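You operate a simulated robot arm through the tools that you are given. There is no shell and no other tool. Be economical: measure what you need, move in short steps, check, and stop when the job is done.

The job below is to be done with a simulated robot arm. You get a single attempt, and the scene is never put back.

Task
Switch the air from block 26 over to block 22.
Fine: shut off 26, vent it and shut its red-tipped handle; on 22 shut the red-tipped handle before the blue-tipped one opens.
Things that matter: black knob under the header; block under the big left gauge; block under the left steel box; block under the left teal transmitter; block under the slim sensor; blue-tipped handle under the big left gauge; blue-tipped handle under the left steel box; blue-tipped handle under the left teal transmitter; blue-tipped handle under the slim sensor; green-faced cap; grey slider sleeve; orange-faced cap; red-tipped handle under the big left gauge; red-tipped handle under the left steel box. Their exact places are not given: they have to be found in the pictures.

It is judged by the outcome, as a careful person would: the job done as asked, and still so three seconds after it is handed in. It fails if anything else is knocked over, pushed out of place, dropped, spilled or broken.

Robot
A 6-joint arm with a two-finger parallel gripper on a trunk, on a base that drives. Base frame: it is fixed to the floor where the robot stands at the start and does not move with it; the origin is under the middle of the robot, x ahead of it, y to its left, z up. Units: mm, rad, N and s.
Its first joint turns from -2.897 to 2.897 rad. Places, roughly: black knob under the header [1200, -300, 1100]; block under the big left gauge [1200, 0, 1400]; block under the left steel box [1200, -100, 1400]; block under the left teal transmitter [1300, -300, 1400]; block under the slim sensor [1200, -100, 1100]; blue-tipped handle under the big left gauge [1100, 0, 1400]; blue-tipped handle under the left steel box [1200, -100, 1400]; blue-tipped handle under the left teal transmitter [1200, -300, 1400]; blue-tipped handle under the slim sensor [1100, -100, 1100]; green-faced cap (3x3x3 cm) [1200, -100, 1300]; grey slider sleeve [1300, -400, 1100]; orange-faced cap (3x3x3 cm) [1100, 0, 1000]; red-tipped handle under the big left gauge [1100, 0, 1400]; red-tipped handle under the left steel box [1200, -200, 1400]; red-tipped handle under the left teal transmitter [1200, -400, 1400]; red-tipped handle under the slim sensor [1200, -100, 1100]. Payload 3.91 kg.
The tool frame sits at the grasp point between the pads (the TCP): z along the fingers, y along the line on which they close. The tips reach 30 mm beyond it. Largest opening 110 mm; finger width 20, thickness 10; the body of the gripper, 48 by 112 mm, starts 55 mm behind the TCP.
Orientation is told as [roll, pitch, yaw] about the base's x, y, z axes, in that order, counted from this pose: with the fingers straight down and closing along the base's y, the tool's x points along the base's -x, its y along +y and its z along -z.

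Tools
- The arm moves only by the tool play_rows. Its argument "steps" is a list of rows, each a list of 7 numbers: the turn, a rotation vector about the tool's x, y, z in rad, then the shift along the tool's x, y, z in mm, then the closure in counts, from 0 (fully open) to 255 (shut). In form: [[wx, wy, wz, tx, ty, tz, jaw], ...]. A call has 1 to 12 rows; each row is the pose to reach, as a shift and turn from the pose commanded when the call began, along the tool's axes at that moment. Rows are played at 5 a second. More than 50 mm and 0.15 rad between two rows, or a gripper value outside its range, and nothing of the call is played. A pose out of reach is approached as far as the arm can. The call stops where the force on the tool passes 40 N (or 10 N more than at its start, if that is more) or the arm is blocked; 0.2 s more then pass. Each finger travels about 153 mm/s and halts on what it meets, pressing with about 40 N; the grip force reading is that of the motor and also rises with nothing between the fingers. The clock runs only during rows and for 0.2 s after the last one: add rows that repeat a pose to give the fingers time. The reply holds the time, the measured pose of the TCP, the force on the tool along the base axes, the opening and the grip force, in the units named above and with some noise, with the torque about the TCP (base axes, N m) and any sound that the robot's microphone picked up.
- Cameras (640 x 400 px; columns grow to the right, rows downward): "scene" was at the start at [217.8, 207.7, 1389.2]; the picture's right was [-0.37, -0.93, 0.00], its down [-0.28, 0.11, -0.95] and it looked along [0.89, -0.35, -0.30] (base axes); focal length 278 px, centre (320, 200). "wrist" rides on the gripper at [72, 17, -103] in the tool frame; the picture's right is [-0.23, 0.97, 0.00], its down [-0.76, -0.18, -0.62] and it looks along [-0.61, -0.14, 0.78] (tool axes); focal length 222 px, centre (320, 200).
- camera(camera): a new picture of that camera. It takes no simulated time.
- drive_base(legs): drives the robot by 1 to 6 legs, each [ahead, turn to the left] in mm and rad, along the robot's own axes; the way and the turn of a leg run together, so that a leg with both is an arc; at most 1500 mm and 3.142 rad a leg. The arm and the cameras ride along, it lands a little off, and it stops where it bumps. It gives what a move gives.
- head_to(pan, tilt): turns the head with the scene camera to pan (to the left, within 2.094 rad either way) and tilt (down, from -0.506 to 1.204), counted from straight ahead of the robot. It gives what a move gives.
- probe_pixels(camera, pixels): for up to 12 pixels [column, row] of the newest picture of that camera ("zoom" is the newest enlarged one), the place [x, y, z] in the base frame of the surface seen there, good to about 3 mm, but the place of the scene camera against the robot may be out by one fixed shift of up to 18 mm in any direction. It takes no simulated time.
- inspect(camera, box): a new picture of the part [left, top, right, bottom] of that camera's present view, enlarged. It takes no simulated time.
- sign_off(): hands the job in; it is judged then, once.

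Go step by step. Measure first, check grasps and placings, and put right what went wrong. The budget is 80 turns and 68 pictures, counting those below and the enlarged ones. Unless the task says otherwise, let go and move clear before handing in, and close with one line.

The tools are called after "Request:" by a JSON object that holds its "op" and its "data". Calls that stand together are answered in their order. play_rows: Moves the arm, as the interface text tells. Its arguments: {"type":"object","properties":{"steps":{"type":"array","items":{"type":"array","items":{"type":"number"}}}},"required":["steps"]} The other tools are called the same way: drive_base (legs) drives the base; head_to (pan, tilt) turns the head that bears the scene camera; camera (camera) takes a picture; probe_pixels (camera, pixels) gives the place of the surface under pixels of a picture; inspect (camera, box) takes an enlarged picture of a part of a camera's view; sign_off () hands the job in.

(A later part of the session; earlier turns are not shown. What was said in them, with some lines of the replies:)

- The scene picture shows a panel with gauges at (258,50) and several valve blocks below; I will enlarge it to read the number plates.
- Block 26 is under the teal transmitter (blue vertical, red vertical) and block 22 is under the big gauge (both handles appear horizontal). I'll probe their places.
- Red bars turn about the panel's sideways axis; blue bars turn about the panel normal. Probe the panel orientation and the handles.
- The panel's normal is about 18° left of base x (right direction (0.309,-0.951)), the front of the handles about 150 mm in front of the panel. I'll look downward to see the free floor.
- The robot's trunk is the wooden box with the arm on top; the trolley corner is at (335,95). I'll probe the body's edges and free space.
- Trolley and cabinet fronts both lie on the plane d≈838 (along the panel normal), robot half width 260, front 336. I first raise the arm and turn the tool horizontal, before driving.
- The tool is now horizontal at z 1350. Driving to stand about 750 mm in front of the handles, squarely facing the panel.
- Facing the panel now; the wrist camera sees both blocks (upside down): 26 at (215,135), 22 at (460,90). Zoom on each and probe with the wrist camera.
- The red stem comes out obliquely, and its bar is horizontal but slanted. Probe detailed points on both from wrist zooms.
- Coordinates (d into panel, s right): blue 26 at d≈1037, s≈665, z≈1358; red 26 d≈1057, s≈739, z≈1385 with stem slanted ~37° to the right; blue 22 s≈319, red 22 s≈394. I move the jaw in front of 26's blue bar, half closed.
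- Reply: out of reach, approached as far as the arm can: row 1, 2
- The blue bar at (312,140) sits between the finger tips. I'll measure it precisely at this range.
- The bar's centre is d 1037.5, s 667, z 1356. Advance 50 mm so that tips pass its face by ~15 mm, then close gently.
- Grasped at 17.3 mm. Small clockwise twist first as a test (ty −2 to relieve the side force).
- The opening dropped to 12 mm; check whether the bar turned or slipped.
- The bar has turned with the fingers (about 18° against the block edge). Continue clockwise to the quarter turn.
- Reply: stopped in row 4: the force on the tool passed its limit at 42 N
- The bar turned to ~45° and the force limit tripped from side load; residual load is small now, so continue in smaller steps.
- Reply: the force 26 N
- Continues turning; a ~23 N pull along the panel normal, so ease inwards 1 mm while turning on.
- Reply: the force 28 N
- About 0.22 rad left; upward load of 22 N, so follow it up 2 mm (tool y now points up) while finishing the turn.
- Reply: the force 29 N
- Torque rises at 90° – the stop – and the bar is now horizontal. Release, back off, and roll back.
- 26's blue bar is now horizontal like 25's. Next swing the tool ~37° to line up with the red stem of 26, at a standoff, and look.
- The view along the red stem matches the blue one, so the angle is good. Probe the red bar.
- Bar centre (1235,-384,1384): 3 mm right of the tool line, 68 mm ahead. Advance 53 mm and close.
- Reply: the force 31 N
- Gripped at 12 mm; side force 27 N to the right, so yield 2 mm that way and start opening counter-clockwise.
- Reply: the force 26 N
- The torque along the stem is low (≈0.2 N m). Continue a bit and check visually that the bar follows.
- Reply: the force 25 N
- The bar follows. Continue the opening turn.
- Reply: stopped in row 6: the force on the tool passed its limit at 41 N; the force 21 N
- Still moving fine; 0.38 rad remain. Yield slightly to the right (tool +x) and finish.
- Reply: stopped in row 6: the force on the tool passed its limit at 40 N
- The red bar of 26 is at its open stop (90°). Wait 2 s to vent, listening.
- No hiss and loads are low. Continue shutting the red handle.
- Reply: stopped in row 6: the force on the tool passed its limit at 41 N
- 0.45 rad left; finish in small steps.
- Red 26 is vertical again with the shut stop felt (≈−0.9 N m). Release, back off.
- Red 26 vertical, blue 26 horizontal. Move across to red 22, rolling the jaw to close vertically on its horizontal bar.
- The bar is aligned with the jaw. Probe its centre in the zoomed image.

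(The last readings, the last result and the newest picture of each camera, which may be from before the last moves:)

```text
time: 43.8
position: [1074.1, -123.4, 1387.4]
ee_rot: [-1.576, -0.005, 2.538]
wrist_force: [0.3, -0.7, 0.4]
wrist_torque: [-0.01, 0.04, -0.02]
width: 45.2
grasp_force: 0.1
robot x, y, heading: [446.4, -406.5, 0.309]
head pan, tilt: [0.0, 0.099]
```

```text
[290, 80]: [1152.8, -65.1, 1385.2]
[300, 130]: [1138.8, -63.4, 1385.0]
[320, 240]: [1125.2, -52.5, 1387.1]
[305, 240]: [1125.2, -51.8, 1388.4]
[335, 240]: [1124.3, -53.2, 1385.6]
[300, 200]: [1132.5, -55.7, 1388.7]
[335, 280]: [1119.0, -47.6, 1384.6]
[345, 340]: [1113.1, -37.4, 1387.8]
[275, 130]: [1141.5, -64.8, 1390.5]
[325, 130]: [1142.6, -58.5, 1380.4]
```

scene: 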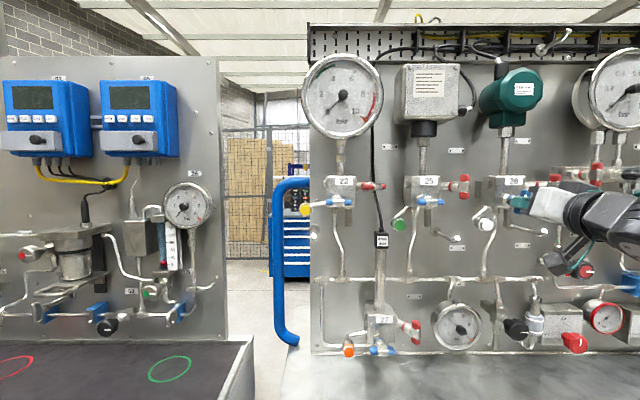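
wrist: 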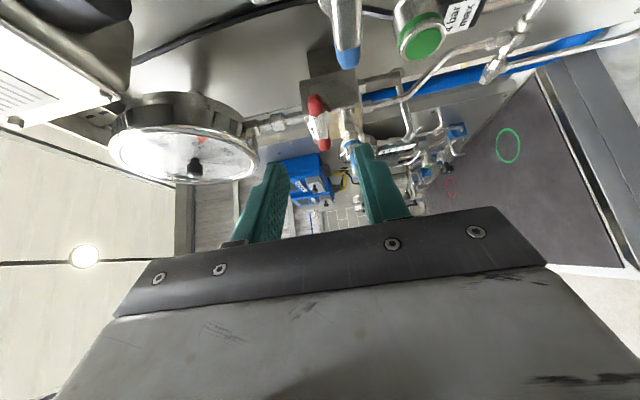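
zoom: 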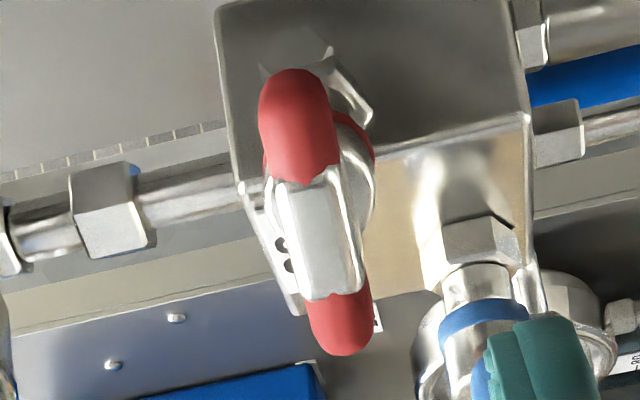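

Bar centre ≈(1126,-54,1386): 87 mm ahead, ~4 mm right, 1 mm down. Advance 72 mm and grip.

Request:
{"op": "play_rows", "data": {"steps": [[0, 0, 0, 4, 1.3, 25, 150], [0, 0, 0, 4, 1.3, 50, 150], [0, 0, 0, 4, 1.3, 71.5, 150], [0, 0, 0, 4, 1.3, 71.5, 200], [0, 0, 0, 4, 1.3, 71.5, 240], [0, 0, 0, 4, 1.3, 71.5, 255], [0, 0, 0, 4, 1.3, 71.5, 255]]}}

Request:
{"op": "inspect", "data": {"camera": "wrist", "box": [200, 85, 440, 235]}}

```text
time: 45.4
position: [1119.3, -67.2, 1387.2]
ee_rot: [-1.578, -0.004, 2.538]
wrist_force: [7.9, 4.5, 10.6]
wrist_torque: [-0.14, 0.12, -0.39]
width: 11.6
grasp_force: 44.8
robot x, y, heading: [443.6, -406.3, 0.312]
head pan, tilt: [0.0, 0.099]
```

```text
2.67 times, centred on (320, 160) of wrist
```

zoom: 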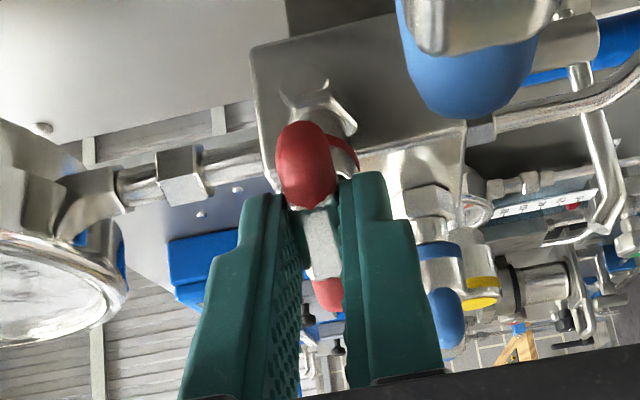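

Gripped at 11.6 mm. Turn clockwise to shut; the wrist camera moves away from 25's handle in this direction.

Request:
{"op": "play_rows", "data": {"steps": [[0, 0, 0.07, 0, -0.5, 0, 255], [0, 0, 0.14, 0, -0.5, 0, 255], [0, 0, 0.21, 0, -0.5, 0, 255], [0, 0, 0.28, 0, -0.5, 0, 255], [0, 0, 0.35, 0, -0.5, 0, 255]]}}

Request:
{"op": "inspect", "data": {"camera": "wrist", "box": [200, 85, 440, 235]}}

```text
time: 46.6
position: [1118.5, -66.9, 1386.1]
ee_rot: [-1.574, -0.356, 2.543]
wrist_force: [-4.1, -1.2, -7.6]
wrist_torque: [0.67, -0.61, 0.96]
width: 12.0
grasp_force: 45.1
robot x, y, heading: [442.7, -402.7, 0.313]
head pan, tilt: [0.0, 0.099]
```

```text
2.67 times, centred on (320, 160) of wrist
```

zoom: 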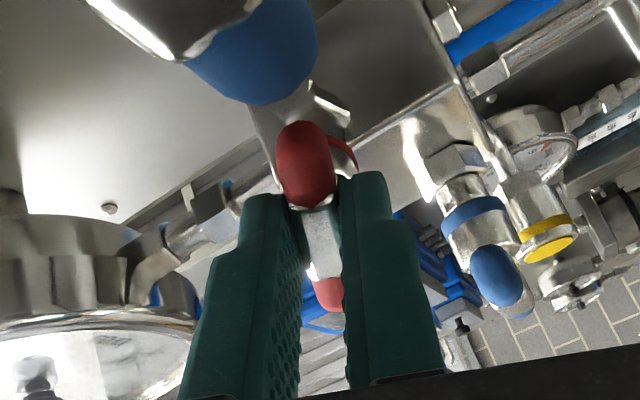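

The red bar follows. 25's blue handle looms near the camera; check its distance before continuing.

Request:
{"op": "probe_pixels", "data": {"camera": "zoom", "pixels": [[250, 60], [310, 40], [200, 70], [200, 20], [300, 5]]}}

Request:
{"op": "camera", "data": {"camera": "scene"}}

```text
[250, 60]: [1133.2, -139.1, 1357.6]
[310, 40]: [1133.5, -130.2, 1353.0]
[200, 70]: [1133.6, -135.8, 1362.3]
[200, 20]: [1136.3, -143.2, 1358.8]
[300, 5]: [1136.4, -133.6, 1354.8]
```

```text
31 pictures are left
```

scene: 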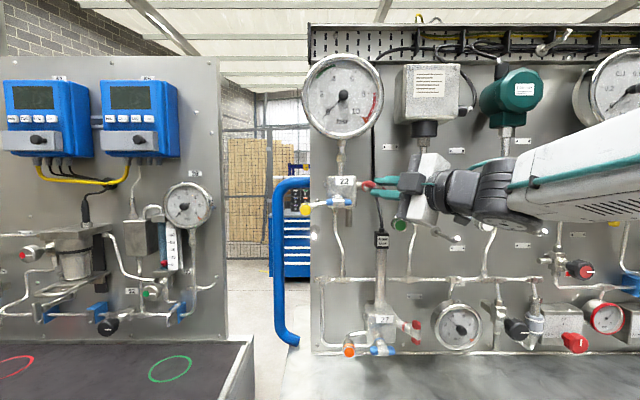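

About 55 mm clearance and growing with this rotation. Continue the shut turn.

Request:
{"op": "play_rows", "data": {"steps": [[0, 0, 0.07, 0, 0, 0, 255], [0, 0, 0.14, 0, 0, 0, 255], [0, 0, 0.21, 0, 0, 0, 255], [0, 0, 0.28, 0, 0, 0, 255], [0, 0, 0.35, 0, 0, 0, 255], [0, 0, 0.42, 0, 0, 0, 255]]}}

Request:
{"op": "play_rows", "data": {"steps": [[0, 0, 0.07, 0, 0, 0, 255], [0, 0, 0.14, 0, 0, 0, 255], [0, 0, 0.21, 0, 0, 0, 255], [0, 0, 0.28, 0, 0, 0, 255], [0, 0, 0.35, 0, 0, 0, 255]]}}

```text
time: 48.0
position: [1117.8, -66.6, 1385.7]
ee_rot: [-1.574, -0.756, 2.543]
wrist_force: [-5.5, -0.2, -0.4]
wrist_torque: [0.0, -0.01, -0.87]
width: 12.0
grasp_force: 45.0
robot x, y, heading: [443.5, -405.2, 0.311]
head pan, tilt: [0.0, 0.099]
stopped in row 6: the force on the tool passed its limit at 41 N (the readings are from after the stop); the commanded pose is now the measured one
```

```text
time: 49.1
position: [1117.6, -67.1, 1385.9]
ee_rot: [-1.574, -1.107, 2.545]
wrist_force: [-10.1, 0.8, -10.2]
wrist_torque: [0.79, -0.69, 0.12]
width: 12.2
grasp_force: 44.4
robot x, y, heading: [444.2, -404.8, 0.315]
head pan, tilt: [0.0, 0.099]
```

Same behaviour as on 26; finish the last 0.46 rad.

Request:
{"op": "play_rows", "data": {"steps": [[0, 0, 0.08, 0.5, 0.5, 0, 255], [0, 0, 0.16, 1, 1, 0, 255], [0, 0, 0.24, 1, 1, 0, 255], [0, 0, 0.32, 1, 1, 0, 255], [0, 0, 0.4, 1, 1, 0, 255], [0, 0, 0.475, 1, 1, 0, 255]]}}

Request:
{"op": "inspect", "data": {"camera": "wrist", "box": [200, 85, 440, 235]}}

Request:
{"op": "inspect", "data": {"camera": "scene", "box": [310, 140, 470, 240]}}

```text
time: 50.5
position: [1117.2, -66.6, 1384.7]
ee_rot: [1.996, -1.562, -1.025]
wrist_force: [-5.5, 7.5, 9.7]
wrist_torque: [-0.23, -0.98, -0.44]
width: 12.3
grasp_force: 44.6
robot x, y, heading: [439.4, -399.5, 0.32]
head pan, tilt: [0.0, 0.099]
```

```text
2.67 times, centred on (320, 160) of wrist
```

zoom: 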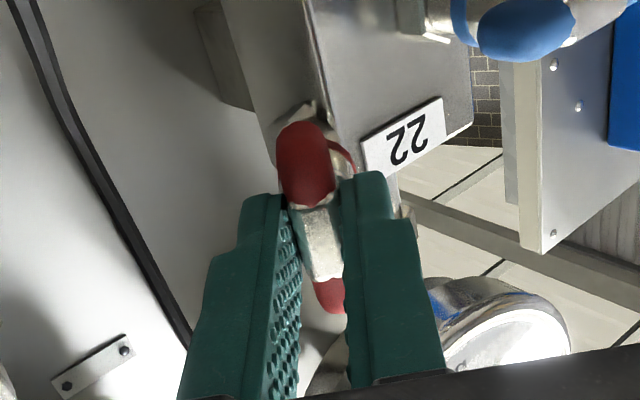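

```text
4.00 times, centred on (390, 190) of scene
```

zoom: 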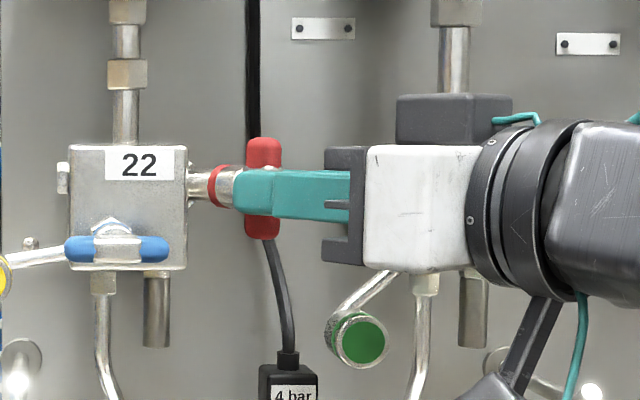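

Red 22 is vertical with the stop felt. Release, back off, and realign in front of 22's blue bar.

Request:
{"op": "play_rows", "data": {"steps": [[0, 0, 0, 0, 0, 0, 200], [0, 0, 0, 0, 0, 0, 150], [0, 0, 0, 0, 0, -40, 150], [0, 0, 0, 0, 0, -80, 150], [0.13, 0, 0, 0, 25, -68, 150], [0.26, 0, 0, 5, 50, -56, 150], [0.39, 0, 0, 13, 75, -44, 150], [0.52, 0, 0, 21, 100, -32, 150], [0.65, 0, 0, 28.7, 125.3, -20.3, 150], [0.65, 0, 0, 28.7, 125.3, -20.3, 150]]}}

Request:
{"op": "play_rows", "data": {"steps": [[0, 0, 0.143, 0, 0, 0, 150], [0, 0, 0.286, 0, 0, 0, 150], [0, 0, 0.429, 0, 0, 0, 150], [0, 0, 0.571, 0, 0, 0, 150], [0, 0, 0.714, 0, 0, 0, 150], [0, 0, 0.857, 0, 0, 0, 150], [0, 0, 1.0, 0, 0, 0, 150], [0, 0, 1.143, 0, 0, 0, 150], [0, 0, 1.286, 0, 0, 0, 150], [0, 0, 1.429, 0, 0, 0, 150], [0, 0, 1.571, 0, 0, 0, 150], [0, 0, 1.571, 0, 0, 0, 150]]}}

Request:
{"op": "camera", "data": {"camera": "wrist"}}

Request:
{"op": "inspect", "data": {"camera": "wrist", "box": [256, 80, 384, 160]}}

```text
time: 52.8
position: [1004.0, -14.2, 1357.0]
ee_rot: [1.123, -1.561, -0.805]
wrist_force: [-0.6, -0.6, 0.1]
wrist_torque: [0.01, -0.02, 0.01]
width: 45.3
grasp_force: 0.1
out of reach, approached as far as the arm can: row 7
robot x, y, heading: [444.0, -404.1, 0.318]
head pan, tilt: [0.0, 0.099]
```

```text
time: 55.4
position: [1005.1, -12.4, 1357.4]
ee_rot: [1.567, 0.011, -1.252]
wrist_force: [-1.2, -0.3, 0.0]
wrist_torque: [-0.02, 0.01, -0.02]
width: 45.1
grasp_force: 0.0
robot x, y, heading: [441.5, -400.7, 0.314]
head pan, tilt: [0.0, 0.099]
```

```text
28 pictures are left
```

wrist: 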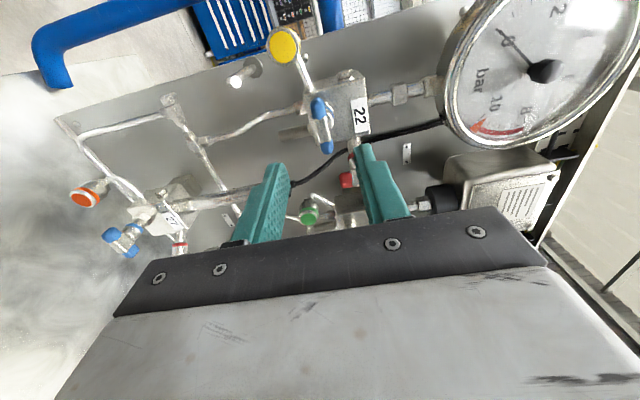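

```text
5.00 times, centred on (320, 120) of wrist
```

zoom: 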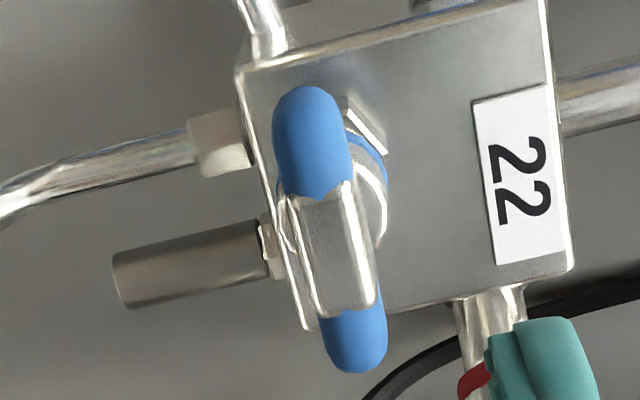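

Lined up on 22's blue bar. Probe it and the gauge's lower rim.

Request:
{"op": "probe_pixels", "data": {"camera": "zoom", "pixels": [[300, 92], [312, 140], [325, 200], [335, 250], [345, 290], [355, 340], [358, 365], [315, 250], [355, 250]]}}

Request:
{"op": "probe_pixels", "data": {"camera": "wrist", "pixels": [[445, 80], [455, 120], [348, 180]]}}

```text
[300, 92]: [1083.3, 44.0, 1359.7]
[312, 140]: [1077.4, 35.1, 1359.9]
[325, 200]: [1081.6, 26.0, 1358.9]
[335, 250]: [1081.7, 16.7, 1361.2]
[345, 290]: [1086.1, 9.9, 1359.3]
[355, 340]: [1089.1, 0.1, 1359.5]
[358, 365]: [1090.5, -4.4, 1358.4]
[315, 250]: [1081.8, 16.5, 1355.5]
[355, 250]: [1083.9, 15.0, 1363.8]
```

```text
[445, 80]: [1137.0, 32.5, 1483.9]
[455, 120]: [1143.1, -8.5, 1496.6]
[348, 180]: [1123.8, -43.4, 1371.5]
```

Bar centre d 1037, s 316.5, z 1359: 6 mm left, 2 mm up, advance 70 mm; then grip.

Request:
{"op": "play_rows", "data": {"steps": [[0, 0, 0, 6, 2, 25, 150], [0, 0, 0, 6, 2, 50, 150], [0, 0, 0, 6, 2, 70, 150], [0, 0, 0, 6, 2, 70, 200], [0, 0, 0, 6, 2, 70, 240], [0, 0, 0, 6, 2, 70, 255], [0, 0, 0, 6, 2, 70, 255]]}}

Request:
{"op": "play_rows", "data": {"steps": [[0, 0, -0.07, 0, 0, 0, 255], [0, 0, -0.14, 0, 0, 0, 255], [0, 0, -0.21, 0, 0, 0, 255], [0, 0, -0.28, 0, 0, 0, 255], [0, 0, -0.35, 0, 0, 0, 255]]}}

Request:
{"op": "inspect", "data": {"camera": "wrist", "box": [200, 85, 440, 235]}}

```text
time: 57.0
position: [1067.9, 15.6, 1359.1]
ee_rot: [1.567, 0.008, -1.251]
wrist_force: [6.0, 1.8, 6.0]
wrist_torque: [-0.75, -0.75, 0.27]
width: 11.8
grasp_force: 44.3
robot x, y, heading: [441.6, -401.6, 0.309]
head pan, tilt: [0.0, 0.099]
```

```text
time: 58.1
position: [1067.2, 15.8, 1357.3]
ee_rot: [1.564, -0.343, -1.248]
wrist_force: [-6.6, -6.5, -15.4]
wrist_torque: [0.23, -0.4, -1.14]
width: 11.6
grasp_force: 45.0
robot x, y, heading: [443.0, -402.9, 0.31]
head pan, tilt: [0.0, 0.099]
```

```text
2.67 times, centred on (320, 160) of wrist
```

zoom: 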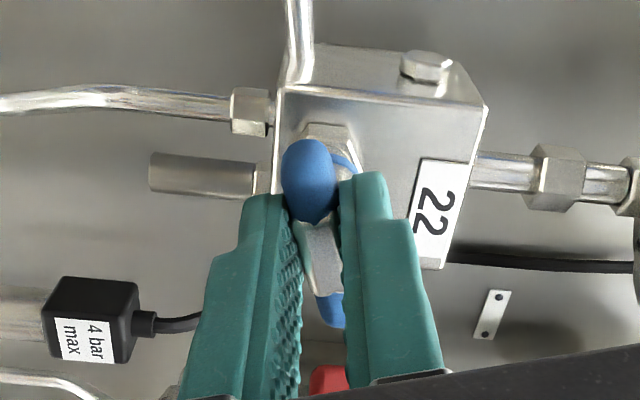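

The bar turns with the jaw (≈20°). Continue opening counter-clockwise.

Request:
{"op": "play_rows", "data": {"steps": [[0, 0, -0.07, 0, -0.7, 0, 255], [0, 0, -0.14, 0, -0.7, 0, 255], [0, 0, -0.21, 0, -0.7, 0, 255], [0, 0, -0.28, 0, -0.7, 0, 255], [0, 0, -0.35, 0, -0.7, 0, 255], [0, 0, -0.42, 0, -0.7, 0, 255]]}}

Request:
{"op": "play_rows", "data": {"steps": [[0, 0, -0.07, 0, 0, 0, 255], [0, 0, -0.14, 0, 0, 0, 255], [0, 0, -0.21, 0, 0, 0, 255], [0, 0, -0.28, 0, 0, 0, 255], [0, 0, -0.35, 0, 0, 0, 255]]}}

```text
time: 59.1
position: [1068.1, 14.2, 1356.5]
ee_rot: [1.562, -0.595, -1.247]
wrist_force: [0.3, -3.7, 0.4]
wrist_torque: [-0.06, 0.14, 0.9]
width: 11.7
grasp_force: 45.5
robot x, y, heading: [445.2, -403.7, 0.317]
head pan, tilt: [0.0, 0.099]
stopped in row 4: the force on the tool passed its limit at 40 N (the readings are from after the stop); the commanded pose is now the measured one
```

```text
time: 60.3
position: [1068.5, 13.2, 1354.4]
ee_rot: [1.553, -0.946, -1.241]
wrist_force: [-7.7, -19.4, -22.8]
wrist_torque: [0.33, -0.46, -0.69]
width: 11.9
grasp_force: 45.6
robot x, y, heading: [445.9, -406.6, 0.313]
head pan, tilt: [0.0, 0.099]
```

Yield to the down/right load (≈−2.4 mm tool y, +0.7 x) while turning the remaining 0.62 rad.

Request:
{"op": "play_rows", "data": {"steps": [[0, 0, -0.05, 0.4, -1.2, 0, 255], [0, 0, -0.1, 0.7, -2.2, 0, 255], [0, 0, -0.17, 0.7, -2.2, 0, 255], [0, 0, -0.24, 0.7, -2.2, 0, 255], [0, 0, -0.31, 0.7, -2.2, 0, 255], [0, 0, -0.38, 0.7, -2.2, 0, 255]]}}

```text
time: 61.7
position: [1069.7, 12.5, 1353.1]
ee_rot: [1.538, -1.326, -1.223]
wrist_force: [-7.6, -28.2, -23.5]
wrist_torque: [0.21, -0.11, -0.6]
width: 11.9
grasp_force: 45.2
robot x, y, heading: [441.7, -403.4, 0.313]
head pan, tilt: [0.0, 0.099]
```

Again yield 2 mm right and down, then finish the last 0.26 rad.

Request:
{"op": "play_rows", "data": {"steps": [[0, 0, 0, 0.8, -1.2, 0, 255], [0, 0, -0.05, 1.4, -2.4, 0, 255], [0, 0, -0.1, 1.4, -2.4, 0, 255], [0, 0, -0.15, 1.4, -2.4, 0, 255], [0, 0, -0.2, 1.4, -2.4, 0, 255], [0, 0, -0.26, 1.4, -2.4, 0, 255]]}}

Request:
{"op": "inspect", "data": {"camera": "wrist", "box": [200, 85, 440, 235]}}

```text
time: 63.1
position: [1070.0, 10.1, 1352.8]
ee_rot: [-1.163, -1.557, 1.48]
wrist_force: [6.2, -15.8, 4.1]
wrist_torque: [1.12, -0.1, -0.43]
width: 12.0
grasp_force: 45.4
robot x, y, heading: [445.1, -404.9, 0.313]
head pan, tilt: [0.0, 0.099]
```

```text
2.67 times, centred on (320, 160) of wrist
```

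zoom: 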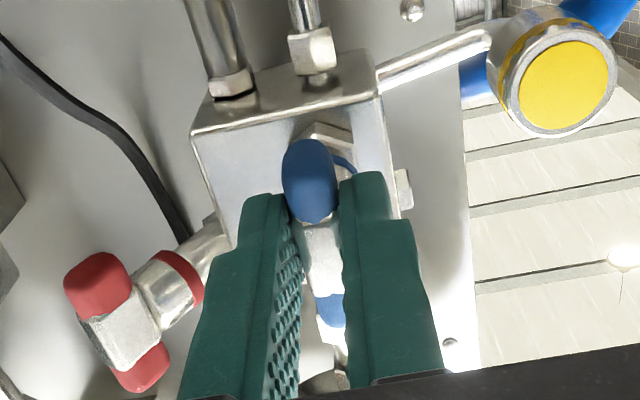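

Torque of ~1.1 N m shows the open stop; the bar is vertical. Release, back off and check everything.

Request:
{"op": "play_rows", "data": {"steps": [[0, 0, 0, 0, 0, 0, 200], [0, 0, 0, 0, 0, 0, 150], [0, 0, 0, 0, 0, -35, 150], [0, 0, 0, 0, 0, -70, 150], [0, 0, 0, 0, 0, -105, 150], [0, 0, 0, 0, -40, -130, 150], [0, 0, 0, 0, -80, -130, 150], [0, 0, 0, 0, -120, -130, 150], [0, 0, 0, 0, -160, -130, 150]]}}

Request:
{"op": "camera", "data": {"camera": "scene"}}

Request:
{"op": "inspect", "data": {"camera": "scene", "box": [300, 50, 460, 220]}}

Request:
{"op": "camera", "data": {"camera": "wrist"}}

```text
time: 65.1
position: [996.1, -181.1, 1355.9]
ee_rot: [-1.07, -1.557, 1.388]
wrist_force: [0.2, -0.5, -0.2]
wrist_torque: [0.02, 0.02, 0.03]
width: 45.0
grasp_force: 0.0
robot x, y, heading: [444.4, -406.5, 0.311]
head pan, tilt: [0.0, 0.099]
```

```text
24 pictures are left
```

scene: 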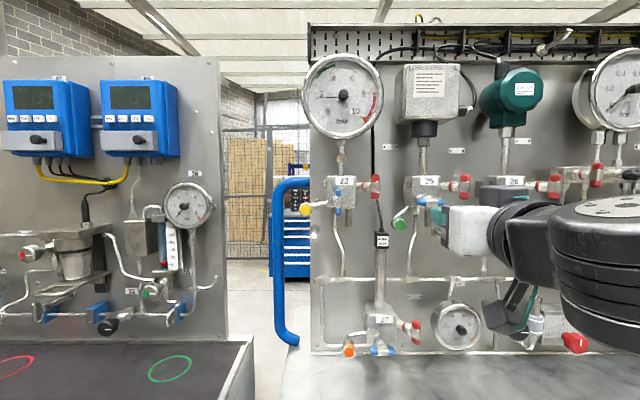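

```text
2.35 times, centred on (380, 135) of scene
```

zoom: 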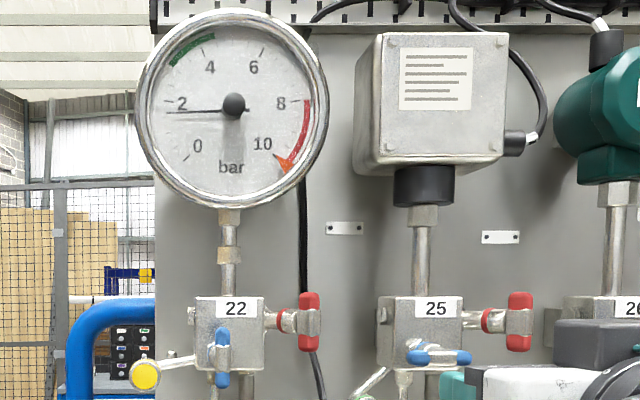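

```text
22 pictures are left
```

wrist: 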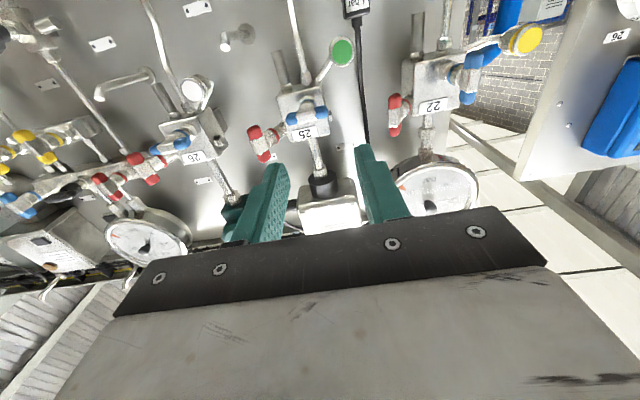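

Gauge 22 has risen to ~1.7 bar. Wait 2 s, recheck the gauge, and inspect both blocks' handles.

Request:
{"op": "play_rows", "data": {"steps": [[0, 0, 0, 0, 0, 0, 150], [0, 0, 0, 0, 0, 0, 150], [0, 0, 0, 0, 0, 0, 150], [0, 0, 0, 0, 0, 0, 150], [0, 0, 0, 0, 0, 0, 150], [0, 0, 0, 0, 0, 0, 150], [0, 0, 0, 0, 0, 0, 150], [0, 0, 0, 0, 0, 0, 150], [0, 0, 0, 0, 0, 0, 150], [0, 0, 0, 0, 0, 0, 150]]}}

Request:
{"op": "inspect", "data": {"camera": "scene", "box": [300, 50, 390, 220]}}

Request:
{"op": "inspect", "data": {"camera": "wrist", "box": [120, 70, 280, 190]}}

Request:
{"op": "inspect", "data": {"camera": "wrist", "box": [370, 40, 520, 140]}}

```text
time: 67.3
position: [993.6, -180.8, 1356.7]
ee_rot: [-1.092, -1.554, 1.411]
wrist_force: [0.0, 1.3, -0.7]
wrist_torque: [-0.01, 0.04, 0.03]
width: 45.6
grasp_force: 0.2
robot x, y, heading: [442.5, -409.4, 0.312]
head pan, tilt: [0.0, 0.099]
```

```text
2.35 times, centred on (345, 135) of scene
```

zoom: 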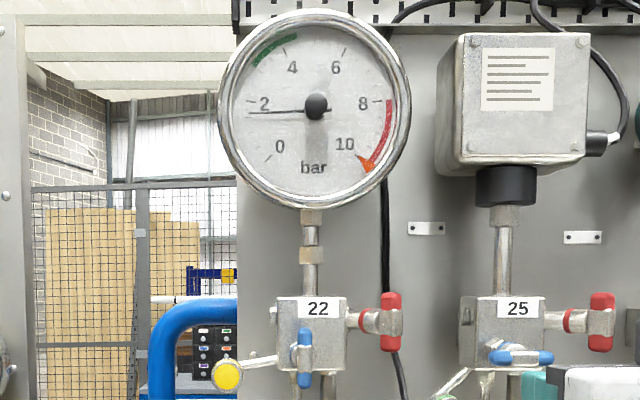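

```text
3.33 times, centred on (200, 130) of wrist
```

zoom: 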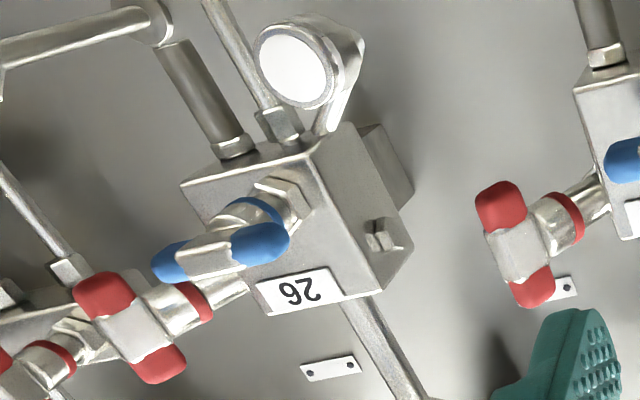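

```text
4.00 times, centred on (445, 90) of wrist
```

zoom: 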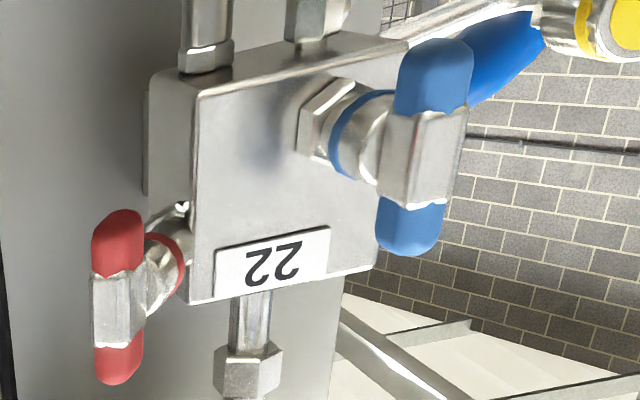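

Gauge 22 holds at about 1.7 bar. On block 26 the blue bar is across and the red is vertical. On block 22 the red and blue bars are both vertical. The arm is clear, so I am handing in.

Request:
{"op": "sign_off", "data": {}}

```text
The job is handed in.
```

The air is switched over from block 26 to block 22. I shut off 26, vented it and shut its red-tipped handle; on 22 I shut the red-tipped handle, then opened the blue-tipped one, and its gauge holds at about 1.7 bar.
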